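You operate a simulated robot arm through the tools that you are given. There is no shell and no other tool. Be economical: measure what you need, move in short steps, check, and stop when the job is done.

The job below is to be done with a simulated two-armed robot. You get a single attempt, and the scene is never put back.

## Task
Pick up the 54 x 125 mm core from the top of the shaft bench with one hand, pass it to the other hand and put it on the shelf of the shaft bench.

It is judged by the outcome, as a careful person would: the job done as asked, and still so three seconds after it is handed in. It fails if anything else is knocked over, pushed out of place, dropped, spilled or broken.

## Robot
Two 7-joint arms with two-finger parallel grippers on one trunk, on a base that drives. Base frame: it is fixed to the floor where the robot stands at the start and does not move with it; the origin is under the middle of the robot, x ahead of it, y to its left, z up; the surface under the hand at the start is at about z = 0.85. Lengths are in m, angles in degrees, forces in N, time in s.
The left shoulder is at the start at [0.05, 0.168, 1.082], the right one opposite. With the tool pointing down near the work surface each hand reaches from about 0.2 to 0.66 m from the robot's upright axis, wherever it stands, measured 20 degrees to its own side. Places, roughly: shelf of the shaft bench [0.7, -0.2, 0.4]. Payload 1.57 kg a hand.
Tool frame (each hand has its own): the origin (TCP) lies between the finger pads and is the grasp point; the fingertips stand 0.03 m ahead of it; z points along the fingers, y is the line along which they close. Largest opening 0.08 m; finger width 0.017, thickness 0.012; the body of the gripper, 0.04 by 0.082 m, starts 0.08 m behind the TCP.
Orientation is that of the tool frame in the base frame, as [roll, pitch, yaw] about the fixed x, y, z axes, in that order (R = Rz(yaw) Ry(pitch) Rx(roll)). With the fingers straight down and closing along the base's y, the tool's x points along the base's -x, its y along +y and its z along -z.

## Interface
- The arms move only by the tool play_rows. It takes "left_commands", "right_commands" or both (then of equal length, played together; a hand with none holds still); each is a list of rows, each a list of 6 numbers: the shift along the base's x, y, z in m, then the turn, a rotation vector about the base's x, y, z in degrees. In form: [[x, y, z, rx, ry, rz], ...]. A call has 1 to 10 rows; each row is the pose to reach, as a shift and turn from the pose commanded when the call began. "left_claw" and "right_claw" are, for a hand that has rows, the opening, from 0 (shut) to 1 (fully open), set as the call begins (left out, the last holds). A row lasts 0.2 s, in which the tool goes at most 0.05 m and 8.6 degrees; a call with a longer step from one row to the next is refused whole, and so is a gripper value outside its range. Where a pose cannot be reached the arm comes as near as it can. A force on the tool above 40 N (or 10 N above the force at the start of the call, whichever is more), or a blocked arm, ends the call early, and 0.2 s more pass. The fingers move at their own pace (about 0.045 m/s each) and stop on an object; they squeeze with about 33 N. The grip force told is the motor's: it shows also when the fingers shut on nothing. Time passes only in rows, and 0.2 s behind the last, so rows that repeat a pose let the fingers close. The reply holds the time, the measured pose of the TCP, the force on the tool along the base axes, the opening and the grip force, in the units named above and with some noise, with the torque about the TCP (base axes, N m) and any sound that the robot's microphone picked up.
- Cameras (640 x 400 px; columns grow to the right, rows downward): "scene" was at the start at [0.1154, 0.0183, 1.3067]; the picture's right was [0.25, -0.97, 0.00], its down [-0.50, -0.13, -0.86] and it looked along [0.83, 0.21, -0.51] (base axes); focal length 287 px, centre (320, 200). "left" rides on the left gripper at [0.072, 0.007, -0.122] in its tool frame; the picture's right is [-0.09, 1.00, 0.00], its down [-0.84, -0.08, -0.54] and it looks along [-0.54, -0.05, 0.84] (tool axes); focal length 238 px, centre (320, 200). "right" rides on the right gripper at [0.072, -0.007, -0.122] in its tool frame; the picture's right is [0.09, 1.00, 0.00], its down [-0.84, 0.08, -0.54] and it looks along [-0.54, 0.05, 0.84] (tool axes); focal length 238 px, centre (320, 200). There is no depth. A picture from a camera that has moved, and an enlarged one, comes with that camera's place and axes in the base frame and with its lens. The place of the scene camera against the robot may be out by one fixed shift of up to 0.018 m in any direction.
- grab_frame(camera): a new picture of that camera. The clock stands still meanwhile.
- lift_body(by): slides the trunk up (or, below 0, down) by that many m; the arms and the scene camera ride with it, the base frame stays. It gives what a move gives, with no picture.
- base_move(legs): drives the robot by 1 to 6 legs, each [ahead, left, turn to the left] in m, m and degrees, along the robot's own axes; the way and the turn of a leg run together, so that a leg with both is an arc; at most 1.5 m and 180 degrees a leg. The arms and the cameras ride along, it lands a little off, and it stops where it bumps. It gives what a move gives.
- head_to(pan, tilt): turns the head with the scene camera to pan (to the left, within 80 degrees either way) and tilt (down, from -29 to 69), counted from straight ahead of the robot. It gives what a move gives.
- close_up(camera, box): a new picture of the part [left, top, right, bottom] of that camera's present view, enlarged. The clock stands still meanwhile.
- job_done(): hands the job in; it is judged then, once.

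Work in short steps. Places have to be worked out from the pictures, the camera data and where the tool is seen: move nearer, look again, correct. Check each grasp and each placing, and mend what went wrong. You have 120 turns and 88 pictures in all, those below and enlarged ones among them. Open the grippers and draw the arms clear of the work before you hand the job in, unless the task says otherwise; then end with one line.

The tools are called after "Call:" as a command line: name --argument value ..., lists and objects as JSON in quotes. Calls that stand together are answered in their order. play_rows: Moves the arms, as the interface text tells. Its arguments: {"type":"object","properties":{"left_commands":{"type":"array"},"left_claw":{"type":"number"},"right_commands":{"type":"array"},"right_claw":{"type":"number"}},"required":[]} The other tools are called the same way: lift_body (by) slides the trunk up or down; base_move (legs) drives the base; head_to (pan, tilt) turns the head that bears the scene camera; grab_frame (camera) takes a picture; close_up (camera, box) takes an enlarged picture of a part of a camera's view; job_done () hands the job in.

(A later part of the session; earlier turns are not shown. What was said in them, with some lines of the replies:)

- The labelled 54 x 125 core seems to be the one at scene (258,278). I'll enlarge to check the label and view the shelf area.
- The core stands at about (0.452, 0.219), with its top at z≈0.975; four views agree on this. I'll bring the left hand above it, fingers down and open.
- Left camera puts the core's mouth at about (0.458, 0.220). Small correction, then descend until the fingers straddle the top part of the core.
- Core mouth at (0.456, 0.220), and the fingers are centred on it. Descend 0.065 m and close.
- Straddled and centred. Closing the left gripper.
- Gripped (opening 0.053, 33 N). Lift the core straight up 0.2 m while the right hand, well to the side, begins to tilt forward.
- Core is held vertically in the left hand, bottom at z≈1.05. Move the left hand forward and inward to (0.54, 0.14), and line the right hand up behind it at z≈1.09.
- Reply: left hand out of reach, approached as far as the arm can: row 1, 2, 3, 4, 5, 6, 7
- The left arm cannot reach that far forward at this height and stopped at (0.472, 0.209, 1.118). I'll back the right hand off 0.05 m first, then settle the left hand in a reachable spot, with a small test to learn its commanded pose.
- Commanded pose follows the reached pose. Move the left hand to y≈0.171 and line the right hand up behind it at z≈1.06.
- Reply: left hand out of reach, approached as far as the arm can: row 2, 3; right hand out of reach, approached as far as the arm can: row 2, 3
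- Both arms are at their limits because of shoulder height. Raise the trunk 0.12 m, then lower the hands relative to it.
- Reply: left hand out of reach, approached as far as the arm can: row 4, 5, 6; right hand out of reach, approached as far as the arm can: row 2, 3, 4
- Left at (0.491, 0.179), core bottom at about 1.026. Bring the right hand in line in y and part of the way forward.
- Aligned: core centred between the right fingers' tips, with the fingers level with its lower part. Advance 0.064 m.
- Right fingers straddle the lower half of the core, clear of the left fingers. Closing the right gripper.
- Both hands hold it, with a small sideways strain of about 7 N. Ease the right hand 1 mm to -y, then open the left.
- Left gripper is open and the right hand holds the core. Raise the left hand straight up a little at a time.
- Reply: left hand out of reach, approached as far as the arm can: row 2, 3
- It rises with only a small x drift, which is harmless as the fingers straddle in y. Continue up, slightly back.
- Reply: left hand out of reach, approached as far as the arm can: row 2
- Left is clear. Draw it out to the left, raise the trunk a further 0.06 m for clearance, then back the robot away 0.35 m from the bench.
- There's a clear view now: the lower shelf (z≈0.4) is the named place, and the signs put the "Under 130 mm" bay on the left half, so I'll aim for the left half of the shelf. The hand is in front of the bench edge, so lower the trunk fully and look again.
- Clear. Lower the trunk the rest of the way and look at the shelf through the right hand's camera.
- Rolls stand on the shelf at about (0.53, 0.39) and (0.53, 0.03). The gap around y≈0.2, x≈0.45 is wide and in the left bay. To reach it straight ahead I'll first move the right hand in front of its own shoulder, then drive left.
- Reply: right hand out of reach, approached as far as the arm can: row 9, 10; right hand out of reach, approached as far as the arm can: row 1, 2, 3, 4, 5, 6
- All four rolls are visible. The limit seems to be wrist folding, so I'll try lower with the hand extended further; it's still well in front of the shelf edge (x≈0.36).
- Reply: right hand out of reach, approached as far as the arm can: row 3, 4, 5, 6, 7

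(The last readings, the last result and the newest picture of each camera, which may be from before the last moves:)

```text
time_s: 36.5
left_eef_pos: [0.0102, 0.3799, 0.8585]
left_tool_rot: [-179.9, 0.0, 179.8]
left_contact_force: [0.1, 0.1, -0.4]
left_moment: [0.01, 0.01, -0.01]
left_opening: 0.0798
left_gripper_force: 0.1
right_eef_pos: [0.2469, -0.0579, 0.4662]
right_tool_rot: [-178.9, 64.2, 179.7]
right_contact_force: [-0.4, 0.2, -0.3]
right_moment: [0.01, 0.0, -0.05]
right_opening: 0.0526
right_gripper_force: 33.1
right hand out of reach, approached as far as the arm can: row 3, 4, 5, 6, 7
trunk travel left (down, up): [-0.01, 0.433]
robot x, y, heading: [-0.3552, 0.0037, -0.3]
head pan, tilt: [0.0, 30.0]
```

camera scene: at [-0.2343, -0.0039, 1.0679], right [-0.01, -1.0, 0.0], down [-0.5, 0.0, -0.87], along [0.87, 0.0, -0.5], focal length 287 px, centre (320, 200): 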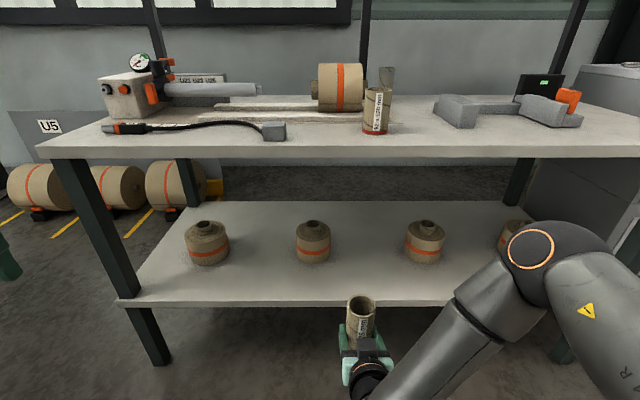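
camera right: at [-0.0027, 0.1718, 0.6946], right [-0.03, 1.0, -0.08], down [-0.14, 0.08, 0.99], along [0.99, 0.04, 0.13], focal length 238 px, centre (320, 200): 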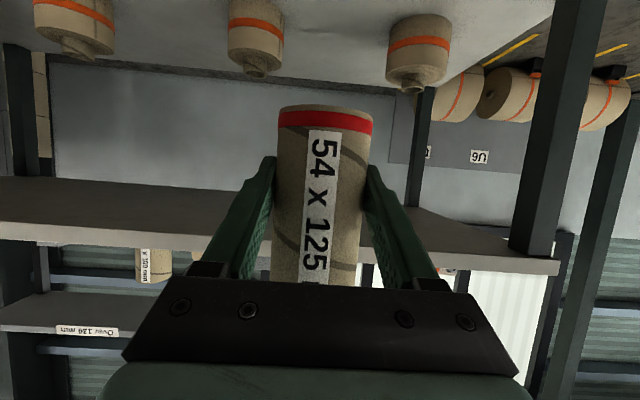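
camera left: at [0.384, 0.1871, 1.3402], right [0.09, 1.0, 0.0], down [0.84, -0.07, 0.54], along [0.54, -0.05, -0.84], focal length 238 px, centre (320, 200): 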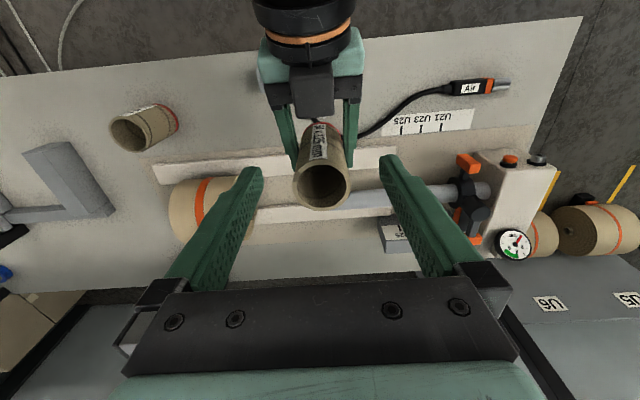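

Nearly there: z 0.466 was reached, 0.44 needed. Yaw the hand about 25° to the left about the vertical, which the round core allows, to ease the wrist, and then try lower.

Call:
play_rows --right_commands '[[0, 0, 0.01, 0, 0, 8], [0, 0, 0.01, 0, 0, 16], [0, 0, 0.01, 0, 0, 24], [0, 0, 0.01, 0, 0, 30], [0, 0, -0.01, 0, 0, 30], [0, 0, -0.025, 0, 0, 30], [0, 0, -0.025, 0, 0, 30]]'

Call:
grab_frame --camera "scene"

```text
time_s: 38.1
left_eef_pos: [0.0082, 0.3795, 0.8592]
left_tool_rot: [-179.9, 0.0, 179.9]
left_contact_force: [0.0, -0.7, 0.3]
left_moment: [-0.05, 0.01, 0.01]
left_opening: 0.0799
left_gripper_force: 0.0
right_eef_pos: [0.207, 0.0941, 0.5473]
right_tool_rot: [-176.4, 61.6, -152.2]
right_contact_force: [0.5, 1.0, 0.4]
right_moment: [-0.02, -0.03, -0.01]
right_opening: 0.0526
right_gripper_force: 33.2
right hand out of reach, approached as far as the arm can: row 1, 2, 3, 4, 5, 6, 7
trunk travel left (down, up): [-0.01, 0.433]
robot x, y, heading: [-0.3559, 0.0037, -0.2]
head pan, tilt: [0.0, 30.0]
```

```text
58 pictures are left
camera scene: at [-0.2345, -0.0036, 1.0679], right [-0.01, -1.0, 0.0], down [-0.5, 0.0, -0.87], along [0.87, -0.01, -0.5], focal length 287 px, centre (320, 200)
```

scene: 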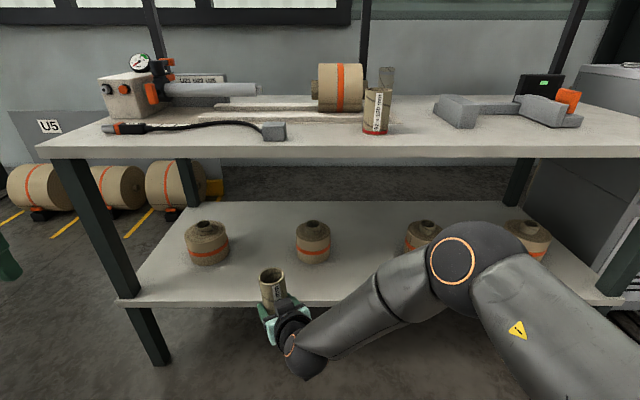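

Yawing left made it worse; the arm drew up and left. Undo it and try yawing the other way.

Call:
play_rows --right_commands '[[0.01, -0.03, 0, 0, 0, -8], [0.02, -0.06, 0, 0, 0, -16], [0.03, -0.09, -0.02, 0, 0, -24], [0.04, -0.12, -0.04, 0, 0, -30], [0.04, -0.15, -0.05, 0, 0, -38], [0.04, -0.16, -0.06, 0, 0, -46], [0.04, -0.16, -0.08, 0, 0, -50], [0.04, -0.16, -0.1, 0, 0, -50], [0.04, -0.16, -0.11, 0, 0, -50], [0.04, -0.16, -0.11, 0, 0, -50]]'

Call:
grab_frame --camera "scene"

```text
time_s: 40.4
left_eef_pos: [0.0088, 0.3783, 0.8594]
left_tool_rot: [-179.9, 0.0, 179.9]
left_contact_force: [0.3, -0.1, -0.3]
left_moment: [-0.01, -0.05, -0.02]
left_opening: 0.0803
left_gripper_force: 0.1
right_eef_pos: [0.2475, -0.0684, 0.4423]
right_tool_rot: [-176.5, 61.7, 157.7]
right_contact_force: [-0.5, -0.4, 0.0]
right_moment: [-0.03, 0.01, 0.02]
right_opening: 0.0524
right_gripper_force: 33.0
trunk travel left (down, up): [-0.01, 0.433]
robot x, y, heading: [-0.3531, -0.004, -0.3]
head pan, tilt: [0.0, 30.0]
```

```text
57 pictures are left
camera scene: at [-0.2342, -0.0039, 1.0679], right [-0.01, -1.0, 0.0], down [-0.5, 0.0, -0.87], along [0.87, 0.0, -0.5], focal length 287 px, centre (320, 200)
```

scene: 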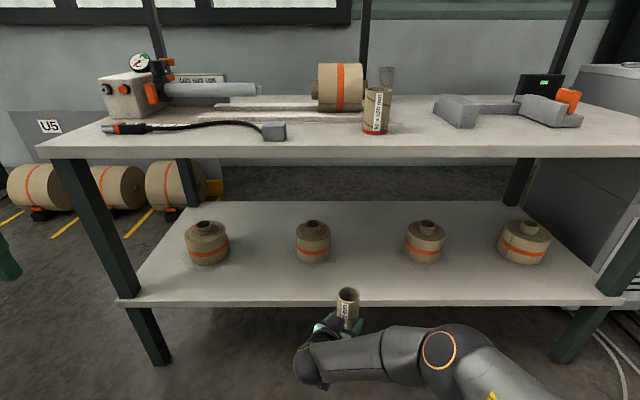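

Yawing right works (z 0.442, no limit). From the angles the core leans about 3.6° toward +x; correct that with a -3.6° turn about y, and rise to z≈0.48 to pass over the shelf edge.

Call:
play_rows --right_commands '[[0, 0, 0.02, 0, -1.8, 0], [0, 0, 0.04, 0, -3.6, 0], [0, 0, 0.04, 0, -3.6, 0]]'

Call:
base_move --legs '[[0, 0.27, 0]]'

Call:
grab_frame --camera "right"

Call:
grab_frame --camera "scene"

```text
time_s: 41.1
left_eef_pos: [0.009, 0.3802, 0.8601]
left_tool_rot: [-179.9, 0.0, 179.9]
left_contact_force: [-0.4, 0.1, -1.3]
left_moment: [0.03, 0.02, 0.03]
left_opening: 0.0803
left_gripper_force: 0.1
right_eef_pos: [0.246, -0.0676, 0.4826]
right_tool_rot: [-179.6, 64.9, 154.8]
right_contact_force: [0.4, -0.5, -0.2]
right_moment: [0.02, 0.0, 0.01]
right_opening: 0.0527
right_gripper_force: 33.0
trunk travel left (down, up): [-0.01, 0.433]
robot x, y, heading: [-0.3519, 0.0011, -0.4]
head pan, tilt: [0.0, 30.0]
```

```text
time_s: 44.2
left_eef_pos: [0.006, 0.6598, 0.859]
left_tool_rot: [-179.9, 0.1, -179.5]
left_contact_force: [-0.4, -0.9, -0.4]
left_moment: [0.0, 0.0, -0.01]
left_opening: 0.08
left_gripper_force: 0.1
right_eef_pos: [0.247, 0.2142, 0.4827]
right_tool_rot: [-179.8, 64.9, 155.3]
right_contact_force: [-0.2, -0.6, -1.1]
right_moment: [-0.01, -0.01, 0.04]
right_opening: 0.0527
right_gripper_force: 33.1
trunk travel left (down, up): [-0.01, 0.433]
robot x, y, heading: [-0.3505, 0.2792, 0.3]
head pan, tilt: [0.0, 30.0]
```

```text
56 pictures are left
camera right: at [0.1174, 0.2674, 0.4694], right [0.39, 0.92, -0.09], down [-0.09, 0.13, 0.99], along [0.92, -0.37, 0.13], focal length 238 px, centre (320, 200)
```

right: 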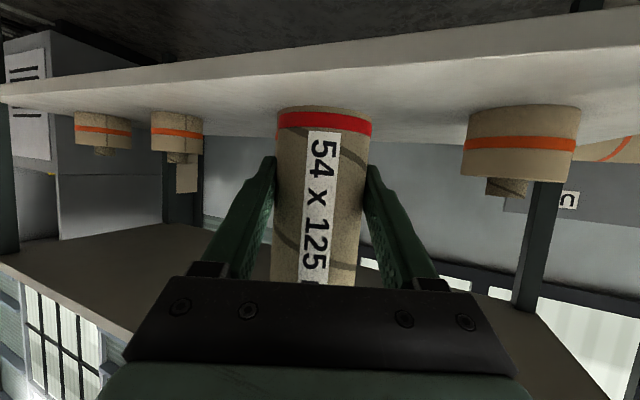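

```text
55 pictures are left
camera scene: at [-0.2339, 0.2743, 1.0679], right [0.0, -1.0, 0.0], down [-0.5, 0.0, -0.87], along [0.87, 0.0, -0.5], focal length 287 px, centre (320, 200)
```

scene: 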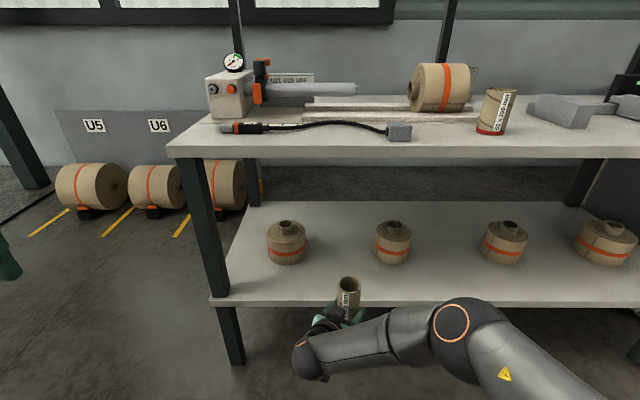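

The core is upright, bottom at z≈0.443, with rolls at y≈0.39 and 0.02. Drive ahead 0.2 m so the core comes over the shelf at about (0.447, 0.21).

Call:
base_move --legs '[[0.2, 0, 0]]'

Call:
grab_frame --camera "right"

Call:
head_to --pan -10 --tilt 45

Call:
grab_frame --camera "scene"

```text
time_s: 45.8
left_eef_pos: [0.2044, 0.6591, 0.8583]
left_tool_rot: [-179.9, 0.1, -179.7]
left_contact_force: [0.2, 0.3, -0.7]
left_moment: [0.0, 0.03, 0.02]
left_opening: 0.08
left_gripper_force: 0.0
right_eef_pos: [0.4434, 0.2145, 0.4832]
right_tool_rot: [-179.8, 64.9, 155.1]
right_contact_force: [0.1, -0.9, -1.3]
right_moment: [0.02, -0.04, 0.01]
right_opening: 0.0525
right_gripper_force: 33.6
trunk travel left (down, up): [-0.01, 0.433]
robot x, y, heading: [-0.1539, 0.2752, 0.1]
head pan, tilt: [0.0, 30.0]
```

```text
54 pictures are left
camera right: at [0.315, 0.2671, 0.4695], right [0.39, 0.92, -0.09], down [-0.09, 0.13, 0.99], along [0.92, -0.37, 0.13], focal length 238 px, centre (320, 200)
```

right: 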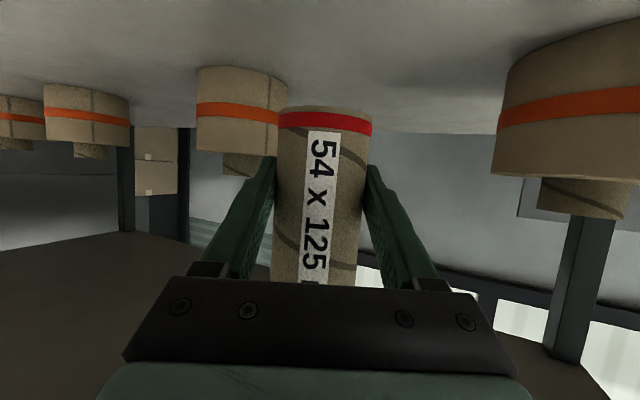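

```text
time_s: 46.5
left_eef_pos: [0.2036, 0.66, 0.8582]
left_tool_rot: [-180.0, 0.1, -179.7]
left_contact_force: [0.0, -0.3, -0.6]
left_moment: [-0.02, 0.04, -0.03]
left_opening: 0.08
left_gripper_force: 0.0
right_eef_pos: [0.445, 0.2131, 0.4833]
right_tool_rot: [-179.7, 64.9, 155.2]
right_contact_force: [0.9, 0.1, -0.6]
right_moment: [0.01, -0.02, -0.01]
right_opening: 0.0525
right_gripper_force: 32.1
trunk travel left (down, up): [-0.01, 0.433]
robot x, y, heading: [-0.1558, 0.2742, 0.0]
head pan, tilt: [-10.0, 45.0]
```

```text
53 pictures are left
camera scene: at [-0.0465, 0.2603, 1.0453], right [-0.17, -0.99, 0.0], down [-0.7, 0.12, -0.71], along [0.7, -0.12, -0.71], focal length 287 px, centre (320, 200)
```

scene: 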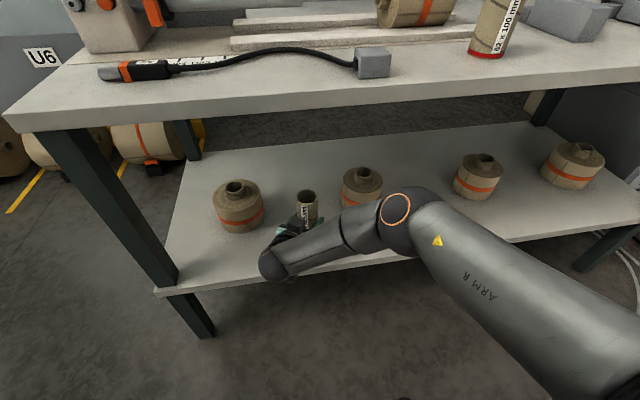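

The core hangs over the free patch of shelf between two rolls, arm clear of everything. Lower gently 0.03 m.

Call:
play_rows --right_commands '[[0, 0, -0.01, 0, 0, 0], [0, 0, -0.02, 0, 0, 0], [0, 0, -0.03, 0, 0, 0], [0, 0, -0.03, 0, 0, 0]]'

Call:
grab_frame --camera "right"

Call:
close_up --camera "scene" --box '[200, 150, 420, 290]'

```text
time_s: 47.5
left_eef_pos: [0.2047, 0.6589, 0.8594]
left_tool_rot: [-179.9, 0.1, -179.6]
left_contact_force: [-0.2, -0.2, -0.3]
left_moment: [-0.03, 0.0, -0.01]
left_opening: 0.0799
left_gripper_force: 0.0
right_eef_pos: [0.4432, 0.2132, 0.4525]
right_tool_rot: [-179.7, 64.9, 155.1]
right_contact_force: [1.0, -0.4, 0.8]
right_moment: [0.02, -0.02, 0.01]
right_opening: 0.0529
right_gripper_force: 33.1
trunk travel left (down, up): [-0.01, 0.433]
robot x, y, heading: [-0.1541, 0.2772, -0.0]
head pan, tilt: [-10.0, 45.0]
```

```text
52 pictures are left
camera right: at [0.3149, 0.2672, 0.4392], right [0.39, 0.92, -0.09], down [-0.09, 0.13, 0.99], along [0.92, -0.37, 0.13], focal length 238 px, centre (320, 200)
```

right: 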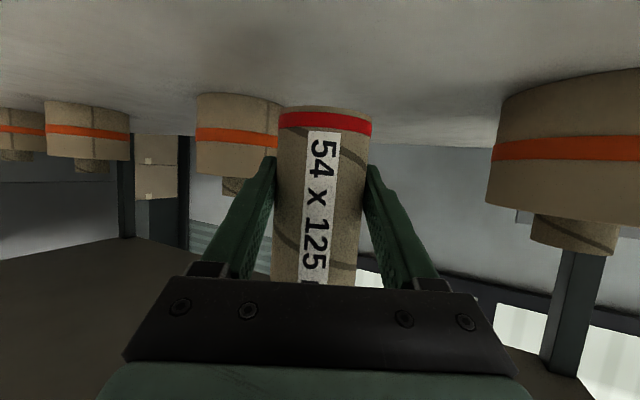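

```text
2.86 times, centred on (310, 220) of scene
camera zoom: at [-0.0465, 0.2603, 1.0453], right [-0.17, -0.98, 0.0], down [-0.7, 0.12, -0.71], along [0.7, -0.12, -0.71], focal length 821 px, centre (349, 143)
```

zoom: 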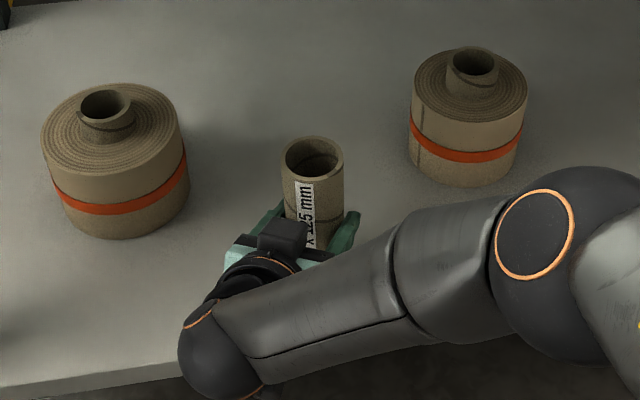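

From the roll's base edge the shelf is at about z≈0.37–0.40. Continue down in small steps until contact.

Call:
play_rows --right_commands '[[0, 0, -0.005, 0, 0, 0], [0, 0, -0.01, 0, 0, 0], [0, 0, -0.015, 0, 0, 0], [0, 0, -0.02, 0, 0, 0], [0, 0, -0.02, 0, 0, 0]]'

Call:
grab_frame --camera "right"

```text
time_s: 48.7
left_eef_pos: [0.2039, 0.6584, 0.86]
left_tool_rot: [-179.9, 0.1, -179.8]
left_contact_force: [-0.3, 0.1, 0.2]
left_moment: [0.01, 0.0, -0.02]
left_opening: 0.0797
left_gripper_force: 0.0
right_eef_pos: [0.4451, 0.2139, 0.4318]
right_tool_rot: [-179.7, 64.9, 155.2]
right_contact_force: [0.0, -0.2, 0.0]
right_moment: [-0.02, 0.01, -0.04]
right_opening: 0.0525
right_gripper_force: 32.5
trunk travel left (down, up): [-0.01, 0.433]
robot x, y, heading: [-0.1566, 0.2749, 0.2]
head pan, tilt: [-10.0, 45.0]
```

```text
50 pictures are left
camera right: at [0.3152, 0.2675, 0.4194], right [0.39, 0.92, -0.09], down [-0.09, 0.13, 0.99], along [0.92, -0.37, 0.13], focal length 238 px, centre (320, 200)
```

right: 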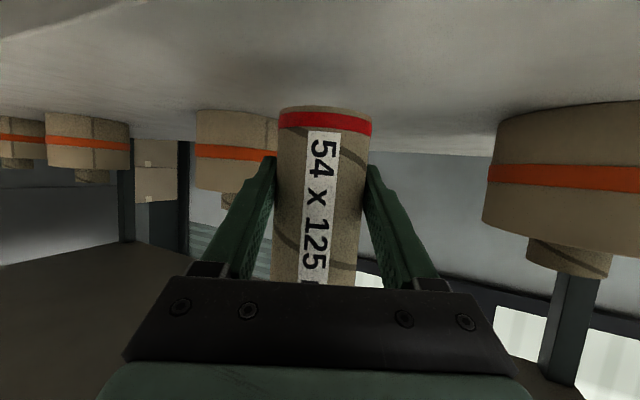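

No contact yet; about 0.02 m left by the picture. Continue in finer steps.

Call:
play_rows --right_commands '[[0, 0, -0.004, 0, 0, 0], [0, 0, -0.008, 0, 0, 0], [0, 0, -0.012, 0, 0, 0], [0, 0, -0.012, 0, 0, 0]]'

Call:
grab_frame --camera "right"

```text
time_s: 49.7
left_eef_pos: [0.2041, 0.6594, 0.8593]
left_tool_rot: [-179.9, 0.0, -179.6]
left_contact_force: [0.2, -0.2, 0.1]
left_moment: [0.04, 0.02, -0.02]
left_opening: 0.08
left_gripper_force: 0.2
right_eef_pos: [0.4429, 0.2129, 0.4203]
right_tool_rot: [-179.8, 65.0, 155.2]
right_contact_force: [0.2, -0.3, -0.9]
right_moment: [0.01, 0.01, 0.02]
right_opening: 0.0529
right_gripper_force: 33.2
trunk travel left (down, up): [-0.01, 0.433]
robot x, y, heading: [-0.1564, 0.2773, 0.3]
head pan, tilt: [-10.0, 45.0]
```

```text
49 pictures are left
camera right: at [0.3145, 0.2668, 0.4073], right [0.39, 0.92, -0.09], down [-0.09, 0.13, 0.99], along [0.92, -0.37, 0.13], focal length 238 px, centre (320, 200)
```

right: 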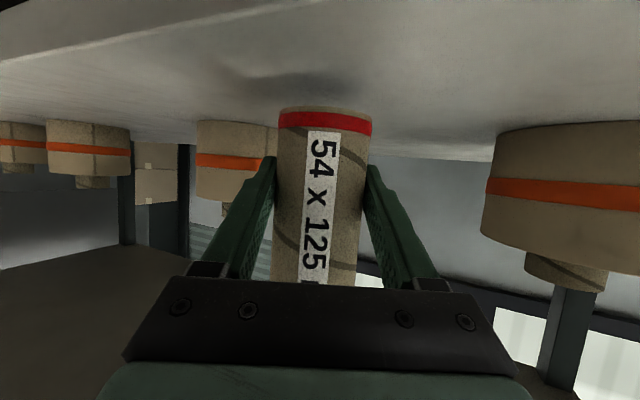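

Still about 0.015 m above the shelf by geometry. Continue finely.

Call:
play_rows --right_commands '[[0, 0, -0.003, 0, 0, 0], [0, 0, -0.006, 0, 0, 0], [0, 0, -0.009, 0, 0, 0], [0, 0, -0.012, 0, 0, 0], [0, 0, -0.012, 0, 0, 0]]'

```text
time_s: 50.9
left_eef_pos: [0.2051, 0.6592, 0.8588]
left_tool_rot: [-179.9, 0.1, -179.6]
left_contact_force: [-0.1, -0.1, 0.1]
left_moment: [-0.01, 0.01, 0.02]
left_opening: 0.0801
left_gripper_force: 0.1
right_eef_pos: [0.444, 0.2135, 0.4088]
right_tool_rot: [-179.6, 64.8, 155.2]
right_contact_force: [-0.5, 0.2, -0.9]
right_moment: [0.02, 0.01, 0.02]
right_opening: 0.0526
right_gripper_force: 33.3
trunk travel left (down, up): [-0.01, 0.433]
robot x, y, heading: [-0.1544, 0.2777, 0.0]
head pan, tilt: [-10.0, 45.0]
```

No contact yet at z 0.409. Go on down in 2 mm steps.

Call:
play_rows --right_commands '[[0, 0, -0.002, 0, 0, 0], [0, 0, -0.004, 0, 0, 0], [0, 0, -0.006, 0, 0, 0], [0, 0, -0.008, 0, 0, 0], [0, 0, -0.008, 0, 0, 0]]'

Call:
grab_frame --camera "right"

Call:
close_up --camera "scene" --box '[200, 150, 420, 290]'

```text
time_s: 52.1
left_eef_pos: [0.2031, 0.6601, 0.8599]
left_tool_rot: [-179.8, 0.1, -179.6]
left_contact_force: [-0.4, 0.4, 0.6]
left_moment: [0.01, -0.01, 0.01]
left_opening: 0.0799
left_gripper_force: 0.0
right_eef_pos: [0.4448, 0.2133, 0.4031]
right_tool_rot: [-179.9, 65.2, 155.1]
right_contact_force: [0.6, -1.4, 4.8]
right_moment: [0.02, 0.13, -0.02]
right_opening: 0.0523
right_gripper_force: 32.9
trunk travel left (down, up): [-0.01, 0.433]
robot x, y, heading: [-0.1562, 0.2801, 0.3]
head pan, tilt: [-10.0, 45.0]
```

```text
48 pictures are left
camera right: at [0.3157, 0.2671, 0.389], right [0.39, 0.92, -0.09], down [-0.09, 0.13, 0.99], along [0.92, -0.37, 0.14], focal length 238 px, centre (320, 200)
```

right: 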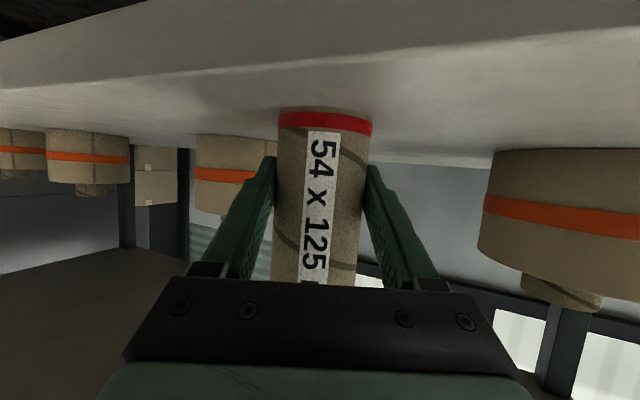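

```text
2.86 times, centred on (310, 220) of scene
camera zoom: at [-0.0471, 0.2604, 1.0455], right [-0.17, -0.98, 0.0], down [-0.7, 0.12, -0.71], along [0.7, -0.12, -0.71], focal length 821 px, centre (349, 143)
```

zoom: 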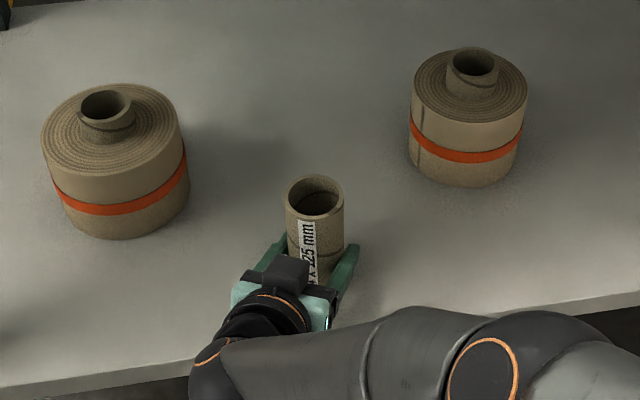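

Contact: +4.8 N upward, at the core's near rim by the moment. Press 1 mm further to seat it, then open slowly.

Call:
play_rows --right_commands '[[0, 0, -0.001, 0, 0, 0], [0, 0, -0.0015, 0, 0, 0], [0, 0, -0.0015, 0, 0, 0]]'

```text
time_s: 52.9
left_eef_pos: [0.2031, 0.6604, 0.8596]
left_tool_rot: [-179.9, 0.1, -179.8]
left_contact_force: [0.1, 0.6, -0.7]
left_moment: [0.0, -0.04, 0.0]
left_opening: 0.0799
left_gripper_force: 0.2
right_eef_pos: [0.4444, 0.2127, 0.4025]
right_tool_rot: [-179.8, 65.0, 155.2]
right_contact_force: [5.0, 1.7, 13.0]
right_moment: [0.24, 0.07, -0.05]
right_opening: 0.0524
right_gripper_force: 33.1
trunk travel left (down, up): [-0.01, 0.433]
robot x, y, heading: [-0.1538, 0.2775, -0.1]
head pan, tilt: [-10.0, 45.0]
```

Seated (13 N). Open the right gripper.

Call:
play_rows --right_commands '[[0, 0, 0, 0, 0, 0], [0, 0, 0, 0, 0, 0], [0, 0, 0, 0, 0, 0], [0, 0, 0, 0, 0, 0]]' --right_claw 1

Call:
grab_frame --camera "right"

Call:
close_up --camera "scene" --box '[200, 150, 420, 290]'

```text
time_s: 53.9
left_eef_pos: [0.2042, 0.6585, 0.86]
left_tool_rot: [-179.9, 0.1, -179.7]
left_contact_force: [-1.0, -0.1, -0.5]
left_moment: [-0.02, 0.0, 0.01]
left_opening: 0.0799
left_gripper_force: 0.1
right_eef_pos: [0.444, 0.2149, 0.399]
right_tool_rot: [-179.7, 64.8, 155.2]
right_contact_force: [0.3, 0.2, -0.1]
right_moment: [0.02, 0.02, 0.02]
right_opening: 0.0801
right_gripper_force: 0.0
trunk travel left (down, up): [-0.01, 0.433]
robot x, y, heading: [-0.1554, 0.2813, 0.2]
head pan, tilt: [-10.0, 45.0]
```

```text
46 pictures are left
camera right: at [0.3147, 0.267, 0.3861], right [0.39, 0.92, -0.09], down [-0.09, 0.13, 0.99], along [0.92, -0.37, 0.13], focal length 238 px, centre (320, 200)
```

right: 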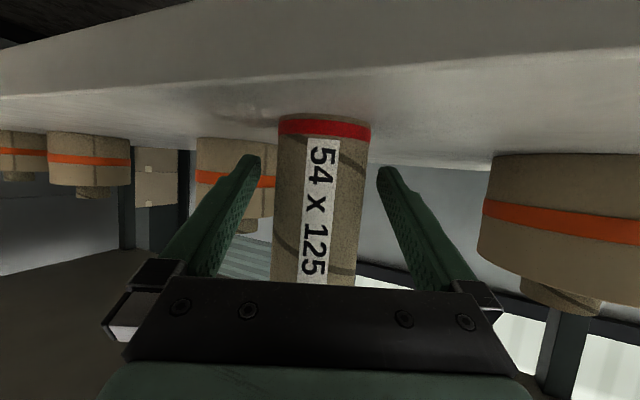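

```text
2.86 times, centred on (310, 220) of scene
camera zoom: at [-0.0466, 0.2603, 1.0453], right [-0.17, -0.98, 0.0], down [-0.7, 0.12, -0.71], along [0.7, -0.12, -0.71], focal length 821 px, centre (349, 143)
```

zoom: 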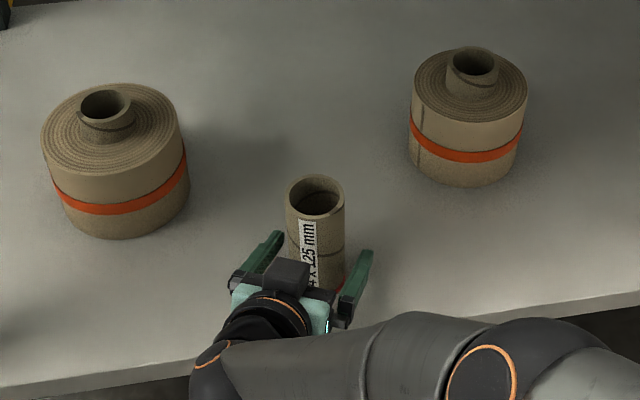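

The core stands free and upright, fingers clear on both sides. Withdraw the hand back along its own pointing direction, first a small part to check reach.

Call:
play_rows --right_commands '[[-0.009, 0.004, 0.002, 0, 0, 0], [-0.018, 0.008, 0.005, 0, 0, 0], [-0.027, 0.012, 0.007, 0, 0, 0], [-0.027, 0.012, 0.007, 0, 0, 0]]'

Call:
grab_frame --camera "right"

```text
time_s: 54.9
left_eef_pos: [0.204, 0.6599, 0.8607]
left_tool_rot: [-179.9, 0.1, -179.8]
left_contact_force: [0.5, -0.8, -0.5]
left_moment: [-0.01, 0.01, -0.01]
left_opening: 0.0801
left_gripper_force: 0.0
right_eef_pos: [0.4173, 0.2262, 0.4068]
right_tool_rot: [-179.7, 64.9, 155.2]
right_contact_force: [-0.4, 1.0, -0.3]
right_moment: [0.01, -0.04, -0.02]
right_opening: 0.0799
right_gripper_force: 0.0
trunk travel left (down, up): [-0.01, 0.433]
robot x, y, heading: [-0.1513, 0.2823, -0.2]
head pan, tilt: [-10.0, 45.0]
```

```text
44 pictures are left
camera right: at [0.288, 0.2795, 0.3937], right [0.39, 0.92, -0.09], down [-0.09, 0.13, 0.99], along [0.92, -0.37, 0.13], focal length 238 px, centre (320, 200)
```

right: 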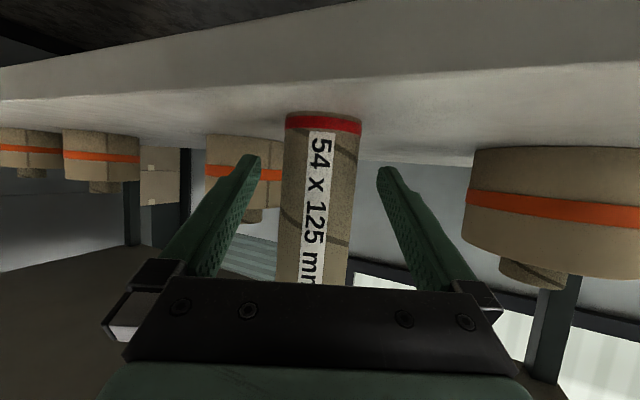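

Following exactly, core undisturbed. Another 0.045 m the same way.

Call:
play_rows --right_commands '[[-0.0135, 0.006, 0.003, 0, 0, 0], [-0.027, 0.012, 0.007, 0, 0, 0], [-0.041, 0.018, 0.01, 0, 0, 0], [-0.041, 0.018, 0.01, 0, 0, 0]]'

Call:
grab_frame --camera "right"

```text
time_s: 55.9
left_eef_pos: [0.2044, 0.6582, 0.8582]
left_tool_rot: [-179.9, 0.2, -179.7]
left_contact_force: [1.0, 0.9, 0.3]
left_moment: [0.01, -0.03, 0.0]
left_opening: 0.08
left_gripper_force: 0.0
right_eef_pos: [0.3764, 0.2438, 0.4167]
right_tool_rot: [-179.7, 64.8, 155.1]
right_contact_force: [0.0, 0.5, 0.5]
right_moment: [0.0, -0.01, -0.02]
right_opening: 0.08
right_gripper_force: 0.1
trunk travel left (down, up): [-0.01, 0.433]
robot x, y, heading: [-0.1549, 0.2844, 0.0]
head pan, tilt: [-10.0, 45.0]
```

```text
43 pictures are left
camera right: at [0.2467, 0.2976, 0.4036], right [0.39, 0.92, -0.09], down [-0.09, 0.13, 0.99], along [0.92, -0.37, 0.13], focal length 238 px, centre (320, 200)
```

right: 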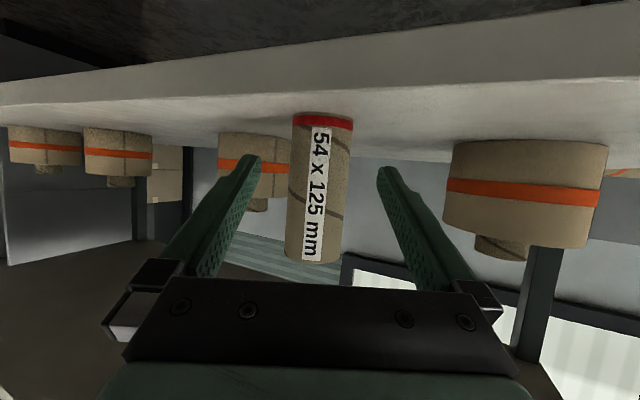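

The fingertips are past the core. Back the robot away 0.35 m and take a last look.

Call:
base_move --legs '[[-0.35, 0, 0]]'

Call:
head_to --pan 0 --tilt 30

Call:
grab_frame --camera "scene"

```text
time_s: 58.2
left_eef_pos: [-0.1407, 0.6605, 0.8596]
left_tool_rot: [-179.9, 0.0, -179.5]
left_contact_force: [-0.5, -0.8, 0.4]
left_moment: [0.01, 0.0, 0.01]
left_opening: 0.0798
left_gripper_force: 0.1
right_eef_pos: [0.0332, 0.2453, 0.4164]
right_tool_rot: [-179.7, 64.9, 155.5]
right_contact_force: [0.5, 0.1, 0.7]
right_moment: [-0.02, -0.01, -0.02]
right_opening: 0.0799
right_gripper_force: 0.1
trunk travel left (down, up): [-0.01, 0.433]
robot x, y, heading: [-0.4963, 0.2757, 0.3]
head pan, tilt: [-10.0, 45.0]
```

```text
time_s: 59.0
left_eef_pos: [-0.1416, 0.6602, 0.8587]
left_tool_rot: [-180.0, -0.1, -179.4]
left_contact_force: [0.5, 0.2, 0.4]
left_moment: [-0.03, 0.02, 0.02]
left_opening: 0.08
left_gripper_force: 0.1
right_eef_pos: [0.034, 0.246, 0.4167]
right_tool_rot: [-179.7, 64.9, 155.5]
right_contact_force: [-0.8, -0.3, -0.1]
right_moment: [0.01, 0.0, -0.01]
right_opening: 0.08
right_gripper_force: 0.0
trunk travel left (down, up): [-0.01, 0.433]
robot x, y, heading: [-0.4958, 0.2794, 0.4]
head pan, tilt: [0.0, 30.0]
```

```text
42 pictures are left
camera scene: at [-0.3796, 0.2738, 1.0678], right [0.01, -1.0, 0.0], down [-0.5, 0.0, -0.87], along [0.87, 0.01, -0.5], focal length 287 px, centre (320, 200)
```

scene: 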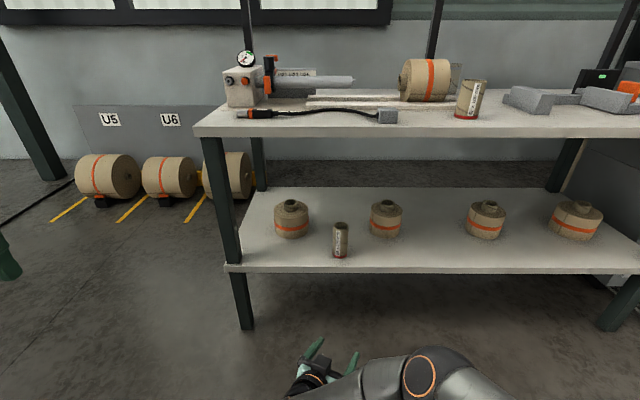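

The core stands upright on the lower shelf between two rolls. Everything else is in place, both grippers are open, and the arms are clear, so I'm handing it in.

Call:
job_done

```text
The job is handed in.
```

The left hand picked the 54 x 125 mm core off the bench top and passed it to the right hand, which stood it upright on the shaft bench's lower shelf; nothing else was disturbed.
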